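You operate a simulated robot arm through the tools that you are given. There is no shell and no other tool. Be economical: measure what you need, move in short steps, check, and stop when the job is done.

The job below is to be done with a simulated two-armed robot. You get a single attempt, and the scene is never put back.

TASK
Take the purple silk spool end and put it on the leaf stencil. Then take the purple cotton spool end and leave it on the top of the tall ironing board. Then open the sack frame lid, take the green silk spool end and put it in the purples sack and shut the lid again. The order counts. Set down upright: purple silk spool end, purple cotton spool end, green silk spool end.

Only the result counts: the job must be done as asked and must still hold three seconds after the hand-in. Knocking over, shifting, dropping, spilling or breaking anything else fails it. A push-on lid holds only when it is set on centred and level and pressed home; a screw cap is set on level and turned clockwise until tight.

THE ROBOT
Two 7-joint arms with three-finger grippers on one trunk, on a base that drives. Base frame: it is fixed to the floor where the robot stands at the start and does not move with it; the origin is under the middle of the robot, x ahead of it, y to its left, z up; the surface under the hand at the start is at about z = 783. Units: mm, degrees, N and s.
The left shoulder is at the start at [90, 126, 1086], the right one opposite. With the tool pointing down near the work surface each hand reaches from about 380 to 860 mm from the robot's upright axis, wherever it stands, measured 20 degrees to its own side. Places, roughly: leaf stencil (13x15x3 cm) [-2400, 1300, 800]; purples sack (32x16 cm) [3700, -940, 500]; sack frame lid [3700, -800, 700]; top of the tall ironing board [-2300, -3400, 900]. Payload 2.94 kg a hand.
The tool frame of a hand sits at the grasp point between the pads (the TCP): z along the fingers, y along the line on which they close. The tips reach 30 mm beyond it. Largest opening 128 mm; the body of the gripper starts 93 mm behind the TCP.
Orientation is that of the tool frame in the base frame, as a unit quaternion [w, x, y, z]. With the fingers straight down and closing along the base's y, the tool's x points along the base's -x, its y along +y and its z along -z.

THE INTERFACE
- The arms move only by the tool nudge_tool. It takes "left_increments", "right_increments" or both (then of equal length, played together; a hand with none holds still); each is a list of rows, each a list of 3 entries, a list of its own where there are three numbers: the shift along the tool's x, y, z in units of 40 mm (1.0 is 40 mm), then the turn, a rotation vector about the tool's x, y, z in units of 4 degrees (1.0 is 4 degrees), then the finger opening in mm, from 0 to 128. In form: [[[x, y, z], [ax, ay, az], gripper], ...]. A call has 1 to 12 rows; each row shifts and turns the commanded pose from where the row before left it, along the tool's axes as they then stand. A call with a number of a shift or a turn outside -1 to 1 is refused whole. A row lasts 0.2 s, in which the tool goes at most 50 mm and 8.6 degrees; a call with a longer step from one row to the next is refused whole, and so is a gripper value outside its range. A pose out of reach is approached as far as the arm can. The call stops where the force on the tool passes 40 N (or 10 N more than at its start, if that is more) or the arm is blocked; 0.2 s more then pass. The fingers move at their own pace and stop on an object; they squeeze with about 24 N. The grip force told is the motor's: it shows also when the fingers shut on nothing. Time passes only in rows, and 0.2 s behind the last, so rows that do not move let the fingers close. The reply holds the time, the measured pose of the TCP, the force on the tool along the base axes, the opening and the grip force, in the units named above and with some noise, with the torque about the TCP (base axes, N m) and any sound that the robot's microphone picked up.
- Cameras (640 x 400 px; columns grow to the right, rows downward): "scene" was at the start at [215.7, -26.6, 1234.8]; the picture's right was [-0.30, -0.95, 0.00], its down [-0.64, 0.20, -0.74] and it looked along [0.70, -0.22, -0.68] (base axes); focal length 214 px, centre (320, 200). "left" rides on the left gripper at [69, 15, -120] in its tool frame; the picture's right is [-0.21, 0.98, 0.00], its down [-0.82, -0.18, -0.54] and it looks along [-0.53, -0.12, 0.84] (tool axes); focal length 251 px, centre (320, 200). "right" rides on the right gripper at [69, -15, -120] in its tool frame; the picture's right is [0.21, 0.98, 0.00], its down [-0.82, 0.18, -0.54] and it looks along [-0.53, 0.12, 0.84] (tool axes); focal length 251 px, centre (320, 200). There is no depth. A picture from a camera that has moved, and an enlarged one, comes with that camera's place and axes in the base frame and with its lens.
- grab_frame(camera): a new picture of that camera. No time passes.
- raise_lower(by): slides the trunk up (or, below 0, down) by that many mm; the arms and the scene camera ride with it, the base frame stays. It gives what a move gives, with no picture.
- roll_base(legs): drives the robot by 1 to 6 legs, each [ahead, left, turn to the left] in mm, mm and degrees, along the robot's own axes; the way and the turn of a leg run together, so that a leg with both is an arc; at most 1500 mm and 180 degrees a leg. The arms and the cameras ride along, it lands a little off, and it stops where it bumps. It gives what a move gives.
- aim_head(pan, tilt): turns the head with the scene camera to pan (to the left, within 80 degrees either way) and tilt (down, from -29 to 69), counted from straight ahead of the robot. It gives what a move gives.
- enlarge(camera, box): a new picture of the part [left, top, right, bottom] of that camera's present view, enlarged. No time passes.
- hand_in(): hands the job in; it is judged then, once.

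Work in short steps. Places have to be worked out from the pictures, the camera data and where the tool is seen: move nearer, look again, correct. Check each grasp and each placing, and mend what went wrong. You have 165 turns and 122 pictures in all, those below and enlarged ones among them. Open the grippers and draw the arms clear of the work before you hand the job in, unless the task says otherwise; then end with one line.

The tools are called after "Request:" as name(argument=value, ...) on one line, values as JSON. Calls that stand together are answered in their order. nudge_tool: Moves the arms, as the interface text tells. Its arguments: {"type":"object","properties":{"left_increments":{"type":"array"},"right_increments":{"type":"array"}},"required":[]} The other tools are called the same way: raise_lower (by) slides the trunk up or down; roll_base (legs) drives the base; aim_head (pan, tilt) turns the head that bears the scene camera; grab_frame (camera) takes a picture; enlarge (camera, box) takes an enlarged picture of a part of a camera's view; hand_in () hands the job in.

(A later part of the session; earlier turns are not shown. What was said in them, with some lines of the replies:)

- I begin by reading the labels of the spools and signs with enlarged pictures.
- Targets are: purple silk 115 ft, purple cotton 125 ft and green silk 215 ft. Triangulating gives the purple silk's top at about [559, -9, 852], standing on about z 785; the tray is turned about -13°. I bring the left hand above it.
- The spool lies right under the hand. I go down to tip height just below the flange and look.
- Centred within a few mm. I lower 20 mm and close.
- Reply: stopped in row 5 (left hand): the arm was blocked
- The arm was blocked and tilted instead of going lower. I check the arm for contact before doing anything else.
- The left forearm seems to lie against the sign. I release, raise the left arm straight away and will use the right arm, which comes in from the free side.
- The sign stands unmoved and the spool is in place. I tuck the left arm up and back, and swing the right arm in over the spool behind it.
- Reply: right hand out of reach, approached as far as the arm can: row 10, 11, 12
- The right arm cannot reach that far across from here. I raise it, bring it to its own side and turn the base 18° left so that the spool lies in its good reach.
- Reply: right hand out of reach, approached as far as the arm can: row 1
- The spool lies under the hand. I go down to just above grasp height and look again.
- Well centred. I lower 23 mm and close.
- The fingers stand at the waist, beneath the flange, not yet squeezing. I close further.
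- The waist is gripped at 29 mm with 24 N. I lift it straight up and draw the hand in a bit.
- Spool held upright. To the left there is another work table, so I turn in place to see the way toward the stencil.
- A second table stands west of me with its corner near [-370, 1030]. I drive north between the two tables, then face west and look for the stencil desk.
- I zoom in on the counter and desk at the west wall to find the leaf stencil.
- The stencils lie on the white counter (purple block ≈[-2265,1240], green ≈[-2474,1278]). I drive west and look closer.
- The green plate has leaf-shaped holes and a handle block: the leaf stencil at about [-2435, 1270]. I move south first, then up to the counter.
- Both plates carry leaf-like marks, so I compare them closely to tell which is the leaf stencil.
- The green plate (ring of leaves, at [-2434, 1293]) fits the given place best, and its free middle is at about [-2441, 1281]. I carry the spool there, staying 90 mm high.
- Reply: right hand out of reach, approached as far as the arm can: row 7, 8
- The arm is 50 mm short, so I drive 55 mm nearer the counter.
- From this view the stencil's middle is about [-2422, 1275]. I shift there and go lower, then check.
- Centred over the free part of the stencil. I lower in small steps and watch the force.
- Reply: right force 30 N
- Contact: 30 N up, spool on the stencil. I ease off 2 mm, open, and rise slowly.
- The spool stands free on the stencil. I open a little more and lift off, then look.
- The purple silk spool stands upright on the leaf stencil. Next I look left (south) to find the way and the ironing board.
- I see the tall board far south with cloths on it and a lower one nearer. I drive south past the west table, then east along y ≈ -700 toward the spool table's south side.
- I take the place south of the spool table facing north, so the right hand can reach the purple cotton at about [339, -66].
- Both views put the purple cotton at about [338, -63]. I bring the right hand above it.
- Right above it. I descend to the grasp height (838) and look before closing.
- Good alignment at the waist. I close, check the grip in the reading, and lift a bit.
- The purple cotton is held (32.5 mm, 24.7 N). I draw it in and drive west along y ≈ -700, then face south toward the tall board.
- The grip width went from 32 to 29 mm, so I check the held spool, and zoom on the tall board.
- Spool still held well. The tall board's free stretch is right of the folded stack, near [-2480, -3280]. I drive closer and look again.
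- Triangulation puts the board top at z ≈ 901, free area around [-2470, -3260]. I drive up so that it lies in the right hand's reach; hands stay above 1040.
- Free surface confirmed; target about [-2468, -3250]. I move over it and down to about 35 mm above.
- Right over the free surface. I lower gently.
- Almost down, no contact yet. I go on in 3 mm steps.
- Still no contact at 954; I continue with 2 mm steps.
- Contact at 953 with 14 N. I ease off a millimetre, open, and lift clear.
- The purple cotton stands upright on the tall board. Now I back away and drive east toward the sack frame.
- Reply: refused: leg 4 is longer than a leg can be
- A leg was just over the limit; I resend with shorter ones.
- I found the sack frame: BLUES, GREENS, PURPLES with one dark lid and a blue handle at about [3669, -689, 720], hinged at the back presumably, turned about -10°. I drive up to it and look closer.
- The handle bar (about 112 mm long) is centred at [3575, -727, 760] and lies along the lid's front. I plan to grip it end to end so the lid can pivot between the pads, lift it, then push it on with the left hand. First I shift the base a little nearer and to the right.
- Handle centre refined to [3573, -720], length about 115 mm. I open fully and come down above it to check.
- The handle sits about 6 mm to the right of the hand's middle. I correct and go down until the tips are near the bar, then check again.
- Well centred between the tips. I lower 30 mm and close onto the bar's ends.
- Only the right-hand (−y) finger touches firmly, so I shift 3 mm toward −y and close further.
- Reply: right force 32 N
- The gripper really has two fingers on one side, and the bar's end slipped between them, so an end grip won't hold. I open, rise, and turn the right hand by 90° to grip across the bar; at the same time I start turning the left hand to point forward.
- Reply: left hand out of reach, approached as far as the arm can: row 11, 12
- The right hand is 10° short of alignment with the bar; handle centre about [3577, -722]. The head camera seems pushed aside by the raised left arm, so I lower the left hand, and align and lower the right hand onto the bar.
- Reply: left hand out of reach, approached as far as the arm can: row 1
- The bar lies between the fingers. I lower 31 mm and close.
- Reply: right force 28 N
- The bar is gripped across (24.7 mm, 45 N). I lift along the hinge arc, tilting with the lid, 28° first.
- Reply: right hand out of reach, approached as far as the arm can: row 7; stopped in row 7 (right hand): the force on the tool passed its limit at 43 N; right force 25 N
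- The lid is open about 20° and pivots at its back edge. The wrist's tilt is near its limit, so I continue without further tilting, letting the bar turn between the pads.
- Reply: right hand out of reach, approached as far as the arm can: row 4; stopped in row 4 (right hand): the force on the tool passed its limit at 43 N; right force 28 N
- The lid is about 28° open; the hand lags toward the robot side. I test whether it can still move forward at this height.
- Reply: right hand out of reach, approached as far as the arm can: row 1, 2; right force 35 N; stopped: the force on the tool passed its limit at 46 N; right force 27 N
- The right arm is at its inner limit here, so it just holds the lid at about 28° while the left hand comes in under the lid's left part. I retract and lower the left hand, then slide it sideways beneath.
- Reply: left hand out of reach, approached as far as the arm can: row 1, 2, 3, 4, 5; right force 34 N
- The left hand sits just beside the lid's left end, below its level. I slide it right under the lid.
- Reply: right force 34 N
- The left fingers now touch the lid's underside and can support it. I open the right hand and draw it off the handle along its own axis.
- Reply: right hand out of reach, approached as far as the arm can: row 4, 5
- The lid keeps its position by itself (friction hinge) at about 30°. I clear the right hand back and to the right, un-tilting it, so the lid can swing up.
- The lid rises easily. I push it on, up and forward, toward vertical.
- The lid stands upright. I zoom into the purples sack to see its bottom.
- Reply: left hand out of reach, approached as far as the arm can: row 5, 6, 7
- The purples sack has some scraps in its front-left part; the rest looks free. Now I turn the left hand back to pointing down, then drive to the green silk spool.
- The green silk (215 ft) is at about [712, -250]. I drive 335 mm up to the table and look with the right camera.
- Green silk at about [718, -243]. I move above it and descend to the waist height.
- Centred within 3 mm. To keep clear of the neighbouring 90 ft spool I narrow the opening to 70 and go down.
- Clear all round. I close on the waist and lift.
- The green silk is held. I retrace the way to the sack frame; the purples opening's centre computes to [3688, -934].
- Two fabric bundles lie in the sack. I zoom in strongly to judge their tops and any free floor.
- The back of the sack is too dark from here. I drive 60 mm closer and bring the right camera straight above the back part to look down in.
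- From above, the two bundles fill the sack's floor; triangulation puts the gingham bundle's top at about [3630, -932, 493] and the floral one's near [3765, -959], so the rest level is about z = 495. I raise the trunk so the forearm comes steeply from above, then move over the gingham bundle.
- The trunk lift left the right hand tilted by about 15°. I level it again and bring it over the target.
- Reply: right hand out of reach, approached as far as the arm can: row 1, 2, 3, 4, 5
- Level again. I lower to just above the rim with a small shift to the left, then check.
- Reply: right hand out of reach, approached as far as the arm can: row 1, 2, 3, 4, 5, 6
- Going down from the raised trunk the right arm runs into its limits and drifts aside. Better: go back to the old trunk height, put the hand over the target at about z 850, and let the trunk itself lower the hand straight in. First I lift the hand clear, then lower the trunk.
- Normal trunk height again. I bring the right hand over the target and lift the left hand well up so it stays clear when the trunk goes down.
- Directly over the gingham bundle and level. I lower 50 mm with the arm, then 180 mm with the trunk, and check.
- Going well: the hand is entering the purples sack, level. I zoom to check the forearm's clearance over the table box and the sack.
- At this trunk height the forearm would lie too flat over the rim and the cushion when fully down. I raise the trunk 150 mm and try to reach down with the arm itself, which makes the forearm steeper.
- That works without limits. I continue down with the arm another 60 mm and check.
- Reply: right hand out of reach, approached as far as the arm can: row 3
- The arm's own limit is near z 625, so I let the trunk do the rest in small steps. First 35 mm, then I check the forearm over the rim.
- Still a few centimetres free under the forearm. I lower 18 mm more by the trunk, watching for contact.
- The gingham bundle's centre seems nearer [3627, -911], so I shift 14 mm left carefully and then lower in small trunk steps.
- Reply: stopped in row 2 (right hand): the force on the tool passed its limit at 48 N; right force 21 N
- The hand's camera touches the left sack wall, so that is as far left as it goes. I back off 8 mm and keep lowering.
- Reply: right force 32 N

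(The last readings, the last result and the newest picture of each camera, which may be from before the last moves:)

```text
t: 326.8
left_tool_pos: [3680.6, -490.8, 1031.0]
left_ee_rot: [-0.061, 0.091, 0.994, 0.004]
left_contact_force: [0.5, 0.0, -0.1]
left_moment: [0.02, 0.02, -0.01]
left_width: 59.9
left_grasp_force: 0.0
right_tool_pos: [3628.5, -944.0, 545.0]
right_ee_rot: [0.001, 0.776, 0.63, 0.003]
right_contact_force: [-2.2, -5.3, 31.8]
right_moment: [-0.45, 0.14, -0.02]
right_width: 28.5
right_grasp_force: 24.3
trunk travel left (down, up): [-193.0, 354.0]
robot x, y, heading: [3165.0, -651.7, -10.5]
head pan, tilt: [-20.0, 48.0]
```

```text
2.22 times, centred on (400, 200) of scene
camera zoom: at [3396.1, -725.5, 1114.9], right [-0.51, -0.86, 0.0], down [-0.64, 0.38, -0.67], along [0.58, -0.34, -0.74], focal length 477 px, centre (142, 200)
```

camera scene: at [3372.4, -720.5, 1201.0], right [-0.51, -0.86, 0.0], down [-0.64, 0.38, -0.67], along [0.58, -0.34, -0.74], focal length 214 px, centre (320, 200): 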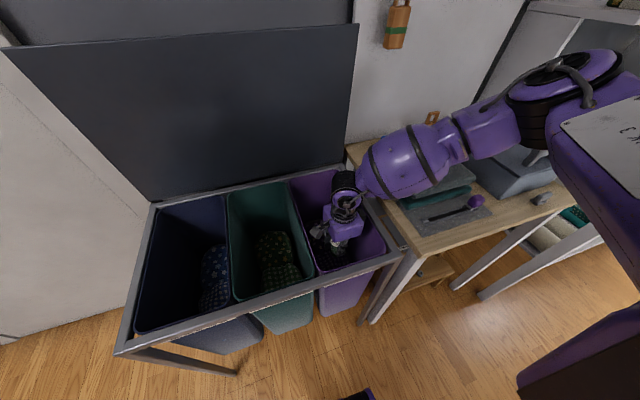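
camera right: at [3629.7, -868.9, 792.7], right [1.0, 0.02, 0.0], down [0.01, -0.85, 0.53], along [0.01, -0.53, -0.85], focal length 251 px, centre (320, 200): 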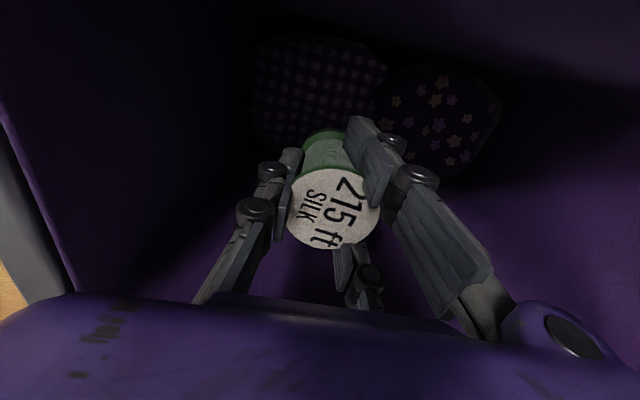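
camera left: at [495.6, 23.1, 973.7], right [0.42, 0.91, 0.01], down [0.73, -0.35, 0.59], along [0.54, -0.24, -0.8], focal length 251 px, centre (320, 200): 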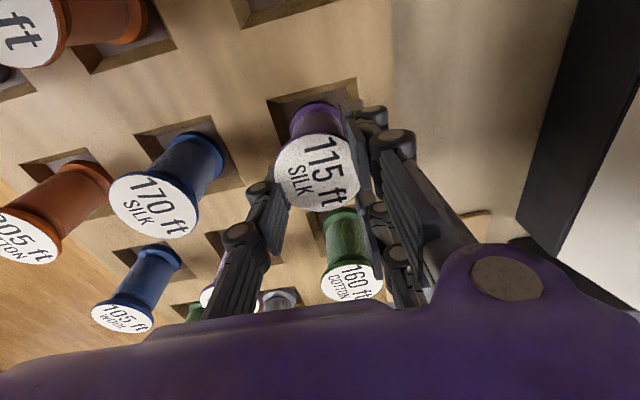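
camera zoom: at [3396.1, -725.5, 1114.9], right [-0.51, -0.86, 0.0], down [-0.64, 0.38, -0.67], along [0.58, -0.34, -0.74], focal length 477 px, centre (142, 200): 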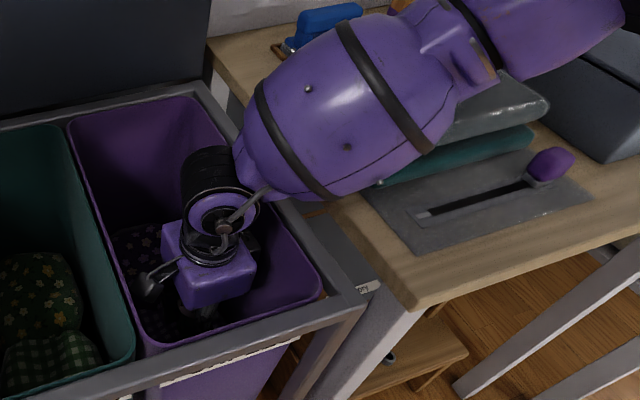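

Contact: 32 N straight up at TCP 545, so the spool rests on the bundle. I ease off 2 mm, open a little slowly and look whether it stays upright while the fingers still surround it.

Request:
nudge_tool(right_increments=[[[0, 0, -0.05], [0, 0, 0], 0], [[0, 0, 0], [0, 0, 0], 30], [[0, 0, 0], [0, 0, 0], 36], [[0, 0, 0], [0, 0, 0], 40], [[0, 0, 0], [0, 0, 0], 40], [[0, 0, 0], [0, 0, 0], 40]])

Request:
grab_frame(camera="right")

```text
t: 328.2
left_tool_pos: [3681.5, -490.8, 1029.9]
left_ee_rot: [-0.061, 0.092, 0.994, 0.003]
left_contact_force: [-0.7, -0.7, -0.2]
left_moment: [0.02, 0.0, 0.03]
left_width: 59.9
left_grasp_force: 0.0
right_tool_pos: [3628.7, -944.3, 544.7]
right_ee_rot: [-0.001, 0.775, 0.632, 0.003]
right_contact_force: [0.4, -0.3, 0.6]
right_moment: [-0.01, 0.0, 0.01]
right_width: 39.8
right_grasp_force: 0.0
trunk travel left (down, up): [-193.0, 354.0]
robot x, y, heading: [3167.2, -651.1, -10.4]
head pan, tilt: [-20.0, 48.0]
```

```text
12 pictures are left
camera right: at [3628.3, -874.1, 664.8], right [1.0, 0.01, 0.0], down [0.01, -0.84, 0.54], along [0.01, -0.54, -0.84], focal length 251 px, centre (320, 200)
```

right: 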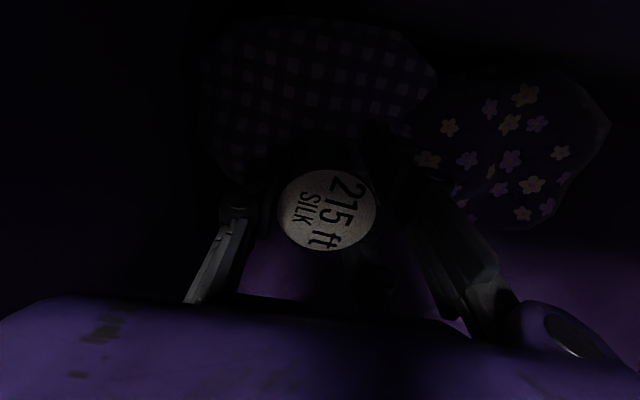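

It stays upright. I open fully past the flange and wait a second, then look again before lifting.

Request:
nudge_tool(right_increments=[[[0, 0, 0], [0, 0, 0], 50], [[0, 0, 0], [0, 0, 0], 60], [[0, 0, 0], [0, 0, 0], 70], [[0, 0, 0], [0, 0, 0], 76], [[0, 0, 0], [0, 0, 0], 76], [[0, 0, 0], [0, 0, 0], 76]])

Request:
enlarge(camera="right", box=[240, 120, 420, 270])

```text
t: 329.6
left_tool_pos: [3681.7, -491.5, 1029.3]
left_ee_rot: [-0.062, 0.091, 0.994, 0.003]
left_contact_force: [0.6, 0.8, -0.1]
left_moment: [-0.01, 0.02, 0.01]
left_width: 60.2
left_grasp_force: 0.0
right_tool_pos: [3628.9, -943.8, 544.9]
right_ee_rot: [-0.002, 0.776, 0.631, 0.003]
right_contact_force: [0.4, -0.4, -0.4]
right_moment: [0.03, 0.03, 0.04]
right_width: 76.2
right_grasp_force: 0.1
trunk travel left (down, up): [-193.0, 354.0]
robot x, y, heading: [3165.3, -654.7, -10.6]
head pan, tilt: [-20.0, 48.0]
```

```text
2.67 times, centred on (330, 195) of right
camera zoom: at [3628.3, -874.1, 664.8], right [1.0, 0.01, 0.0], down [0.01, -0.84, 0.54], along [0.01, -0.54, -0.84], focal length 670 px, centre (293, 213)
```

zoom: 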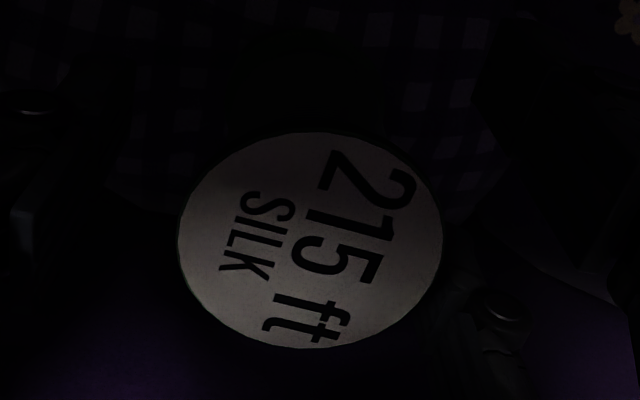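

Still upright and free. I lift straight out: trunk first, then the arm.

Request:
raise_lower(by=105)

Request:
nudge_tool(right_increments=[[[0, 0, -0.8], [0, 0, 0], 76], [[0, 0, -1], [0, 0, 0], 76], [[0, 0, -1], [0, 0, 0], 76], [[0, 0, -1], [0, 0, 0], 76], [[0, 0, -1], [0, 0, 0], 76], [[0, 0, -1], [0, 0, 0], 76], [[0, 0, -1], [0, 0, 0], 76], [[0, 0, -1], [0, 0, 0], 76]])

Request:
grab_frame(camera="right")

```text
t: 331.0
left_tool_pos: [3683.2, -492.3, 1133.6]
left_ee_rot: [-0.062, 0.091, 0.994, 0.003]
left_contact_force: [-0.7, 0.3, -0.4]
left_moment: [-0.01, -0.01, 0.0]
left_width: 60.3
left_grasp_force: 0.0
right_tool_pos: [3628.1, -944.8, 649.9]
right_ee_rot: [-0.002, 0.775, 0.631, 0.003]
right_contact_force: [-0.8, -0.1, -0.2]
right_moment: [-0.01, 0.01, -0.01]
right_width: 76.1
right_grasp_force: 0.0
trunk travel left (down, up): [-298.0, 249.0]
robot x, y, heading: [3161.8, -652.9, -10.5]
head pan, tilt: [-20.0, 48.0]
```

```text
t: 332.8
left_tool_pos: [3681.4, -492.8, 1135.3]
left_ee_rot: [-0.06, 0.091, 0.994, 0.003]
left_contact_force: [-0.7, 0.3, -0.4]
left_moment: [0.02, 0.02, 0.0]
left_width: 60.3
left_grasp_force: 0.0
right_tool_pos: [3626.1, -947.4, 964.7]
right_ee_rot: [-0.001, 0.776, 0.631, 0.003]
right_contact_force: [-0.7, 0.4, -0.8]
right_moment: [-0.02, 0.01, -0.03]
right_width: 76.2
right_grasp_force: 0.1
trunk travel left (down, up): [-298.0, 249.0]
robot x, y, heading: [3162.3, -652.1, -10.4]
head pan, tilt: [-20.0, 48.0]
```

```text
10 pictures are left
camera right: at [3627.1, -876.6, 1085.5], right [1.0, 0.01, 0.0], down [0.01, -0.84, 0.54], along [0.01, -0.54, -0.84], focal length 251 px, centre (320, 200)
```

right: 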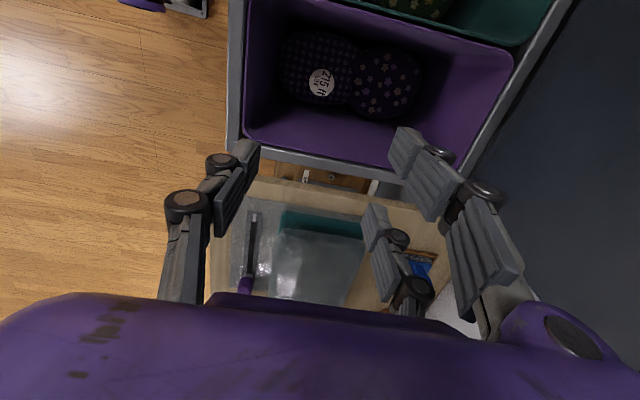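

The green silk stands upright in the purples sack. Now for the lid: I draw the right hand back out of its swing and pitch the left hand forward so its closed fingers can hook over the lid's top edge.

Request:
nudge_tool(left_increments=[[[0, 0, -0.5], [0, -1, 0], 20], [[0, 0, -0.5], [0, -1, 0], 0], [[0, 0, 0], [0, -1, 0], 0], [[0, 0, 0], [0, -1, 0], 0], [[0, 0, 0], [0, -1, 0], 0], [[0, 0, 0], [0, -1, 0], 0], [[0, 0, 0], [0, -1, 0], 0], [[0, 0, 0], [0, -1, 0], 0], [[0, 0, 0], [0, -1, 0], 0], [[0, 0, 0], [0, -1, 0], 0], [[0, 0, 0], [0, -1, 0], 0], [[0, 0, 0], [0, -1, 0], 0]], right_increments=[[[0, -0.4, -0.5], [0, 0, 0], 76], [[0, -0.4, -0.5], [0, 0, 0], 76], [[0, -0.4, -0.5], [0, 0, 0], 60], [[0, -0.4, -0.5], [0, 0, 0], 60], [[0, -0.4, -0.4], [0, 0, 0], 60], [[0, -0.4, -0.4], [0, 0, 0], 60], [[0, 0, 0], [0, 0, 0], 60], [[0, 0, 0], [0, 0, 0], 60], [[0, 0, 0], [0, 0, 0], 60], [[0, 0, 0], [0, 0, 0], 60], [[0, 0, 0], [0, 0, 0], 60], [[0, 0, 0], [0, 0, 0], 60]])

Request:
aim_head(pan=0, tilt=35)

```text
t: 335.4
left_tool_pos: [3684.7, -492.6, 1173.6]
left_ee_rot: [0.349, 0.086, 0.933, -0.035]
left_contact_force: [-0.2, -0.4, 0.3]
left_moment: [-0.02, -0.02, 0.04]
left_width: 0.0
left_grasp_force: 3.1
right_tool_pos: [3532.2, -926.5, 1075.2]
right_ee_rot: [-0.001, 0.775, 0.631, 0.002]
right_contact_force: [-0.1, 0.0, -1.3]
right_moment: [-0.02, -0.02, 0.01]
right_width: 59.8
right_grasp_force: 0.1
trunk travel left (down, up): [-298.0, 249.0]
robot x, y, heading: [3162.1, -652.7, -10.5]
head pan, tilt: [-20.0, 48.0]
```

```text
t: 336.2
left_tool_pos: [3685.3, -492.4, 1173.7]
left_ee_rot: [0.348, 0.085, 0.933, -0.035]
left_contact_force: [0.8, -0.1, -0.4]
left_moment: [-0.01, 0.04, 0.01]
left_width: 0.3
left_grasp_force: 3.1
right_tool_pos: [3531.1, -926.5, 1074.4]
right_ee_rot: [-0.001, 0.776, 0.631, 0.002]
right_contact_force: [-0.1, 0.7, -0.3]
right_moment: [0.02, 0.03, -0.02]
right_width: 60.1
right_grasp_force: 0.1
trunk travel left (down, up): [-298.0, 249.0]
robot x, y, heading: [3167.7, -655.7, -10.4]
head pan, tilt: [0.0, 35.0]
```

Left hand pitched 41° forward. I move it over and just beyond the lid's top edge, keeping 80 mm above, and look.

Request:
nudge_tool(left_increments=[[[-0.86, -0.15, 0.64], [0, 0, 0], 0], [[-0.86, -0.15, 0.64], [0, 0, 0], 0], [[-0.86, -0.15, 0.64], [0, 0, 0], 0], [[-0.86, -0.15, 0.64], [0, 0, 0], 0], [[-0.86, -0.15, 0.64], [0, 0, 0], 0], [[-0.86, -0.15, 0.64], [0, 0, 0], 0], [[-0.86, -0.15, 0.64], [0, 0, 0], 0]])

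Request:
grab_frame(camera="scene")

```text
t: 337.8
left_tool_pos: [3973.5, -589.4, 1196.0]
left_ee_rot: [0.348, 0.086, 0.933, -0.035]
left_contact_force: [-0.4, 0.1, -0.1]
left_moment: [-0.01, -0.02, 0.01]
left_width: 0.0
left_grasp_force: 2.6
right_tool_pos: [3532.6, -926.9, 1073.3]
right_ee_rot: [-0.002, 0.776, 0.631, 0.002]
right_contact_force: [0.4, -0.6, -0.1]
right_moment: [0.01, -0.01, -0.02]
right_width: 60.0
right_grasp_force: 0.0
trunk travel left (down, up): [-298.0, 249.0]
robot x, y, heading: [3163.7, -654.6, -10.5]
head pan, tilt: [0.0, 35.0]
```

```text
9 pictures are left
camera scene: at [3385.3, -697.1, 1243.6], right [-0.18, -0.98, 0.0], down [-0.56, 0.11, -0.82], along [0.81, -0.15, -0.57], focal length 214 px, centre (320, 200)
```

scene: 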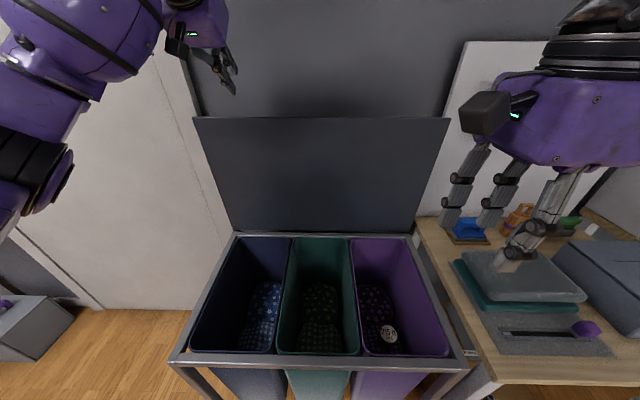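

The fingertip is just above and beyond the lid's edge. I move 15 mm further and lower 85 mm so the finger hooks behind the edge.

Request:
nudge_tool(left_increments=[[[-0.28, 0, 0.25], [0, 0, 0], 0], [[0.47, 0, 0.53], [0, 0, 0], 0], [[0.47, 0, 0.53], [0, 0, 0], 0], [[0.46, 0, 0.54], [0, 0, 0], 0]])

```text
t: 338.8
left_tool_pos: [3981.6, -590.5, 1122.7]
left_ee_rot: [0.357, 0.083, 0.93, -0.036]
left_contact_force: [-2.5, 4.8, 40.2]
left_moment: [-0.14, 1.65, -0.3]
left_width: 0.0
left_grasp_force: 2.8
right_tool_pos: [3527.7, -925.5, 1076.4]
right_ee_rot: [0.001, 0.775, 0.632, 0.004]
right_contact_force: [-0.2, -0.8, 0.4]
right_moment: [-0.02, -0.02, 0.0]
right_width: 60.1
right_grasp_force: 0.0
trunk travel left (down, up): [-298.0, 249.0]
robot x, y, heading: [3162.5, -653.1, -10.8]
head pan, tilt: [0.0, 35.0]
```

The finger rests on the lid's top edge (40 N), with its tip behind it. I unload slightly and pull back along the arc for the first 20°.

Request:
nudge_tool(left_increments=[[[-0.065, 0, -0.075], [0, 0, 0], 0], [[0.66, 0, -0.475], [0, 0, 0], 0], [[0.66, 0, -0.475], [0, 0, 0], 0], [[0.735, 0, -0.355], [0, 0, 0], 0], [[0.735, 0, -0.355], [0, 0, 0], 0]])

Request:
grab_frame(camera="scene")

```text
t: 340.0
left_tool_pos: [3857.7, -571.9, 1091.9]
left_ee_rot: [0.346, 0.086, 0.934, -0.033]
left_contact_force: [-1.2, 2.7, 3.4]
left_moment: [0.0, 0.19, -0.11]
left_width: 0.1
left_grasp_force: 2.5
right_tool_pos: [3531.1, -927.1, 1073.9]
right_ee_rot: [-0.001, 0.776, 0.631, 0.003]
right_contact_force: [0.2, 0.1, 0.2]
right_moment: [-0.01, 0.0, 0.0]
right_width: 60.1
right_grasp_force: 0.1
trunk travel left (down, up): [-298.0, 249.0]
robot x, y, heading: [3165.0, -654.0, -10.5]
head pan, tilt: [0.0, 35.0]
```

```text
8 pictures are left
camera scene: at [3384.0, -696.1, 1243.7], right [-0.18, -0.98, 0.0], down [-0.56, 0.1, -0.82], along [0.81, -0.15, -0.57], focal length 214 px, centre (320, 200)
```

scene: 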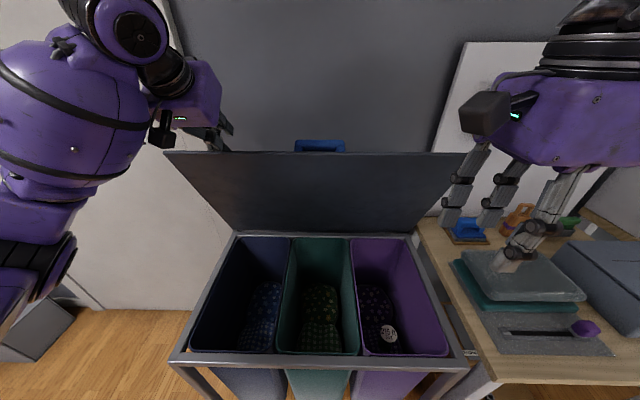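

The lid follows. I continue pulling it down along the arc.

Request:
nudge_tool(left_increments=[[[0.78, 0, -0.23], [0, 0, 0], 0], [[0.78, 0, -0.23], [0, 0, 0], 0], [[0.81, 0, -0.075], [0, 0, 0], 0], [[0.81, 0, -0.075], [0, 0, 0], 0], [[0.81, 0, 0.02], [0, 0, 0], 0], [[0.75, 0, 0.15], [0, 0, 0], 0]])

Request:
grab_frame(camera="scene")

```text
t: 341.4
left_tool_pos: [3727.4, -540.3, 986.9]
left_ee_rot: [0.345, 0.085, 0.934, -0.034]
left_contact_force: [0.3, -0.5, 0.5]
left_moment: [0.06, 0.01, 0.0]
left_width: 0.0
left_grasp_force: 3.4
left hand out of reach, approached as far as the arm can: row 6
right_tool_pos: [3533.2, -925.7, 1073.4]
right_ee_rot: [0.0, 0.775, 0.631, 0.003]
right_contact_force: [0.0, 0.0, 0.4]
right_moment: [0.03, 0.02, -0.01]
right_width: 59.9
right_grasp_force: 0.1
trunk travel left (down, up): [-298.0, 249.0]
robot x, y, heading: [3165.3, -652.5, -10.7]
head pan, tilt: [0.0, 35.0]
```

```text
7 pictures are left
camera scene: at [3384.8, -695.9, 1243.8], right [-0.18, -0.98, 0.0], down [-0.56, 0.1, -0.82], along [0.81, -0.15, -0.57], focal length 214 px, centre (320, 200)
```

scene: 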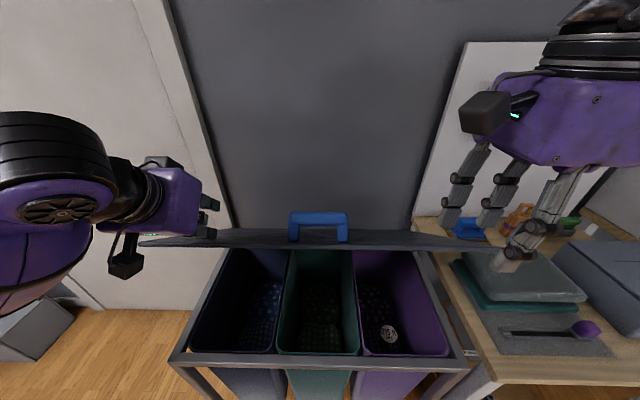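

The lid is down to about 40°. Now I press it from above with the closed right fingers, near its front, moving down and slightly back.

Request:
nudge_tool(right_increments=[[[0, 0.85, 0.2], [0, 0, 0], 30], [[0, 0.85, 0.2], [0, 0, 0], 0], [[0, 0.85, 0.2], [0, 0, 0], 0], [[0, 0, 0.9], [0, 0, 0], 0], [[0, -0.1, 0.9], [0, 0, 0], 0], [[0, -0.3, 0.8], [0, 0, 0], 0], [[0, -0.3, 0.8], [0, 0, 0], 0], [[0, -0.3, 0.8], [0, 0, 0], 0], [[0, -0.3, 0.8], [0, 0, 0], 0]])

Request:
grab_frame(camera="scene")

```text
t: 343.4
left_tool_pos: [3726.2, -541.0, 985.5]
left_ee_rot: [0.346, 0.086, 0.934, -0.034]
left_contact_force: [-0.3, 1.0, 0.7]
left_moment: [0.02, 0.02, 0.0]
left_width: 0.0
left_grasp_force: 3.4
right_tool_pos: [3585.3, -932.8, 848.7]
right_ee_rot: [-0.001, 0.776, 0.631, 0.004]
right_contact_force: [-0.4, 0.2, 0.0]
right_moment: [-0.02, 0.01, -0.04]
right_width: 0.4
right_grasp_force: 2.9
trunk travel left (down, up): [-298.0, 249.0]
robot x, y, heading: [3165.8, -655.7, -10.5]
head pan, tilt: [0.0, 35.0]
```

```text
6 pictures are left
camera scene: at [3384.9, -696.1, 1243.8], right [-0.18, -0.98, 0.0], down [-0.56, 0.1, -0.82], along [0.81, -0.15, -0.57], focal length 214 px, centre (320, 200)
```

scene: 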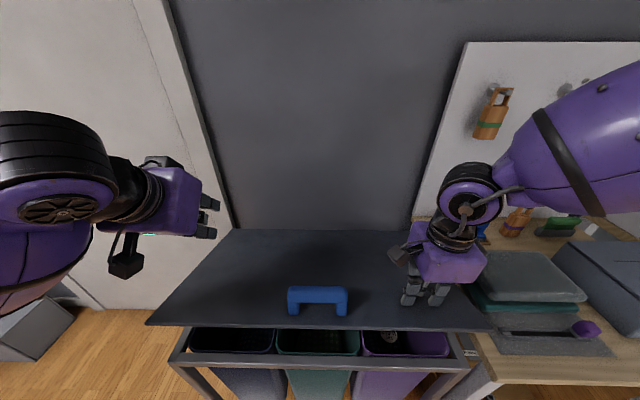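

Nearly shut. I press on gently until it seats.

Request:
nudge_tool(right_increments=[[[0, -0.15, 0.6], [0, 0, 0], 0], [[0, -0.15, 0.6], [0, 0, 0], 0], [[0, -0.1, 0.5], [0, 0, 0], 0], [[0, 0, 0.3], [0, 0, 0], 0], [[0, 0, 0.15], [0, 0, 0], 0]])

Request:
grab_frame(camera="scene")

```text
t: 344.6
left_tool_pos: [3726.9, -541.4, 986.4]
left_ee_rot: [0.346, 0.086, 0.934, -0.035]
left_contact_force: [-0.5, 0.3, -0.3]
left_moment: [0.04, 0.0, -0.03]
left_width: 0.0
left_grasp_force: 2.9
right_tool_pos: [3566.2, -931.3, 763.2]
right_ee_rot: [-0.001, 0.776, 0.631, 0.003]
right_contact_force: [0.1, -0.1, -0.4]
right_moment: [0.01, 0.0, 0.01]
right_width: 0.4
right_grasp_force: 3.3
trunk travel left (down, up): [-298.0, 249.0]
robot x, y, heading: [3160.4, -650.6, -10.4]
head pan, tilt: [0.0, 35.0]
```

```text
5 pictures are left
camera scene: at [3384.5, -696.2, 1243.8], right [-0.18, -0.98, 0.0], down [-0.56, 0.1, -0.82], along [0.81, -0.15, -0.57], focal length 214 px, centre (320, 200)
```

scene: 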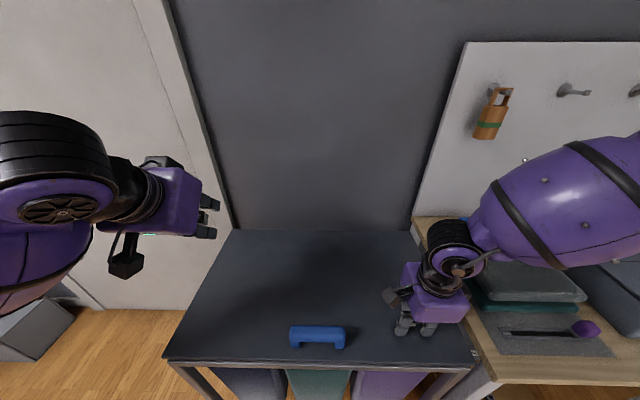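

It looks almost closed, with no force yet. I press further in small steps until it meets resistance.

Request:
nudge_tool(right_increments=[[[0, 0, 0.12], [0, 0, 0], 0], [[0, 0, 0.12], [0, 0, 0], 0], [[0, 0, 0.1], [0, 0, 0], 0], [[0, 0, 0.1], [0, 0, 0], 0]])

```text
t: 345.6
left_tool_pos: [3724.3, -541.5, 987.8]
left_ee_rot: [0.347, 0.085, 0.933, -0.035]
left_contact_force: [-0.2, -0.2, 0.3]
left_moment: [-0.01, 0.01, -0.01]
left_width: 0.1
left_grasp_force: 3.3
right_tool_pos: [3566.7, -932.2, 748.6]
right_ee_rot: [0.002, 0.776, 0.631, 0.004]
right_contact_force: [-4.0, -9.7, 32.8]
right_moment: [-0.8, 0.5, 0.19]
right_width: 6.0
right_grasp_force: 3.2
trunk travel left (down, up): [-298.0, 249.0]
robot x, y, heading: [3164.8, -654.1, -10.4]
head pan, tilt: [0.0, 35.0]
```

It meets a firm stop with 33 N: the lid is seated. I withdraw both hands upward and back, and check the lid.

Request:
nudge_tool(right_increments=[[[0, 0, -0.5], [0, 0, 0], 0], [[0, 0, -1], [0, 0, 0], 0], [[0, 0, -1], [0, 0, 0], 0], [[0, 0, -1], [0, 0, 0], 0], [[0, 0, -1], [0, 0, 0], 40], [[0, -0.3, -1], [0, 0, 0], 60], [[0, -0.4, -1], [0, 0, 0], 60], [[0, -0.4, -1], [0, 0, 0], 60]], left_increments=[[[0, 0.3, -0.8], [0, 0, 0], 0], [[0, 0.3, -0.8], [0, 0, 0], 0], [[0, 0.3, -0.8], [0, 0, 0], 20], [[0, 0.3, 0], [0, 1, 0], 60], [[0, 0.3, 0], [0, 1, 0], 60], [[0, 0, 0], [0, 1, 0], 60], [[0, 0, 0], [0, 1, 0], 60], [[0, 0, 0], [0, 1, 0], 60]])

Request:
roll_base(legs=[[-300, 0, 0]])

Request:
grab_frame(camera="scene")

```text
t: 347.4
left_tool_pos: [3686.8, -474.7, 1053.2]
left_ee_rot: [0.179, 0.09, 0.98, -0.019]
left_contact_force: [0.1, -0.8, -0.7]
left_moment: [-0.01, -0.02, 0.02]
left_width: 60.0
left_grasp_force: 0.1
left hand out of reach, approached as far as the arm can: row 1
right_tool_pos: [3524.0, -926.9, 1049.0]
right_ee_rot: [-0.001, 0.775, 0.632, 0.002]
right_contact_force: [0.2, 0.3, 0.4]
right_moment: [0.0, -0.02, -0.01]
right_width: 59.6
right_grasp_force: 0.1
trunk travel left (down, up): [-298.0, 249.0]
robot x, y, heading: [3159.3, -655.4, -10.7]
head pan, tilt: [0.0, 35.0]
```

```text
t: 349.5
left_tool_pos: [3393.7, -419.5, 1053.0]
left_ee_rot: [0.18, 0.089, 0.979, -0.018]
left_contact_force: [-0.3, 1.0, 0.0]
left_moment: [0.01, -0.05, 0.0]
left_width: 59.9
left_grasp_force: 0.0
right_tool_pos: [3228.7, -872.0, 1049.0]
right_ee_rot: [-0.001, 0.775, 0.632, 0.003]
right_contact_force: [0.3, -0.6, -0.4]
right_moment: [0.03, -0.03, -0.02]
right_width: 60.0
right_grasp_force: 0.1
trunk travel left (down, up): [-298.0, 249.0]
robot x, y, heading: [2867.7, -597.9, -10.4]
head pan, tilt: [0.0, 35.0]
```

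```text
4 pictures are left
camera scene: at [3089.5, -641.3, 1243.9], right [-0.18, -0.98, 0.0], down [-0.56, 0.1, -0.82], along [0.81, -0.15, -0.57], focal length 214 px, centre (320, 200)
```

scene: 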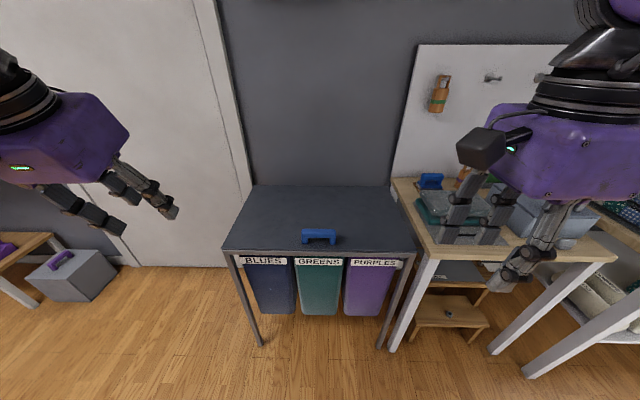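

Request:
enlarge(camera="scene", box=[210, 170, 430, 290])

```text
2.91 times, centred on (320, 230) of scene
camera zoom: at [3089.5, -641.3, 1243.9], right [-0.18, -0.98, 0.0], down [-0.56, 0.1, -0.82], along [0.81, -0.15, -0.57], focal length 624 px, centre (320, 113)
```

zoom: 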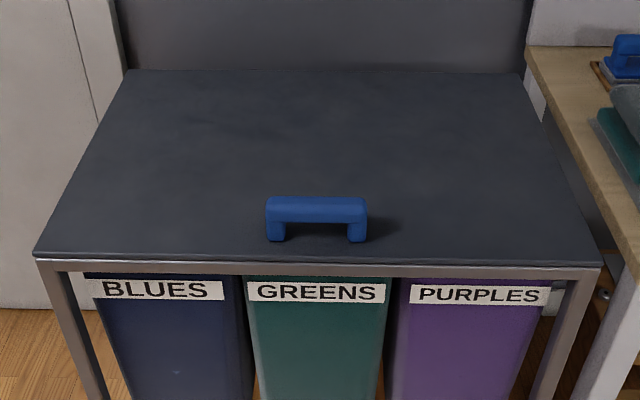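

The lid lies flat and shut, both hands are empty and clear, and the three spools are placed. I hand the job in.

Request:
hand_in()

```text
The job is handed in.
```

I handed the job in with all three spools set down upright in the asked order. The purple silk is on the leaf stencil, the purple cotton is on the tall ironing board, and the green silk is in the purples sack with the lid shut flat.
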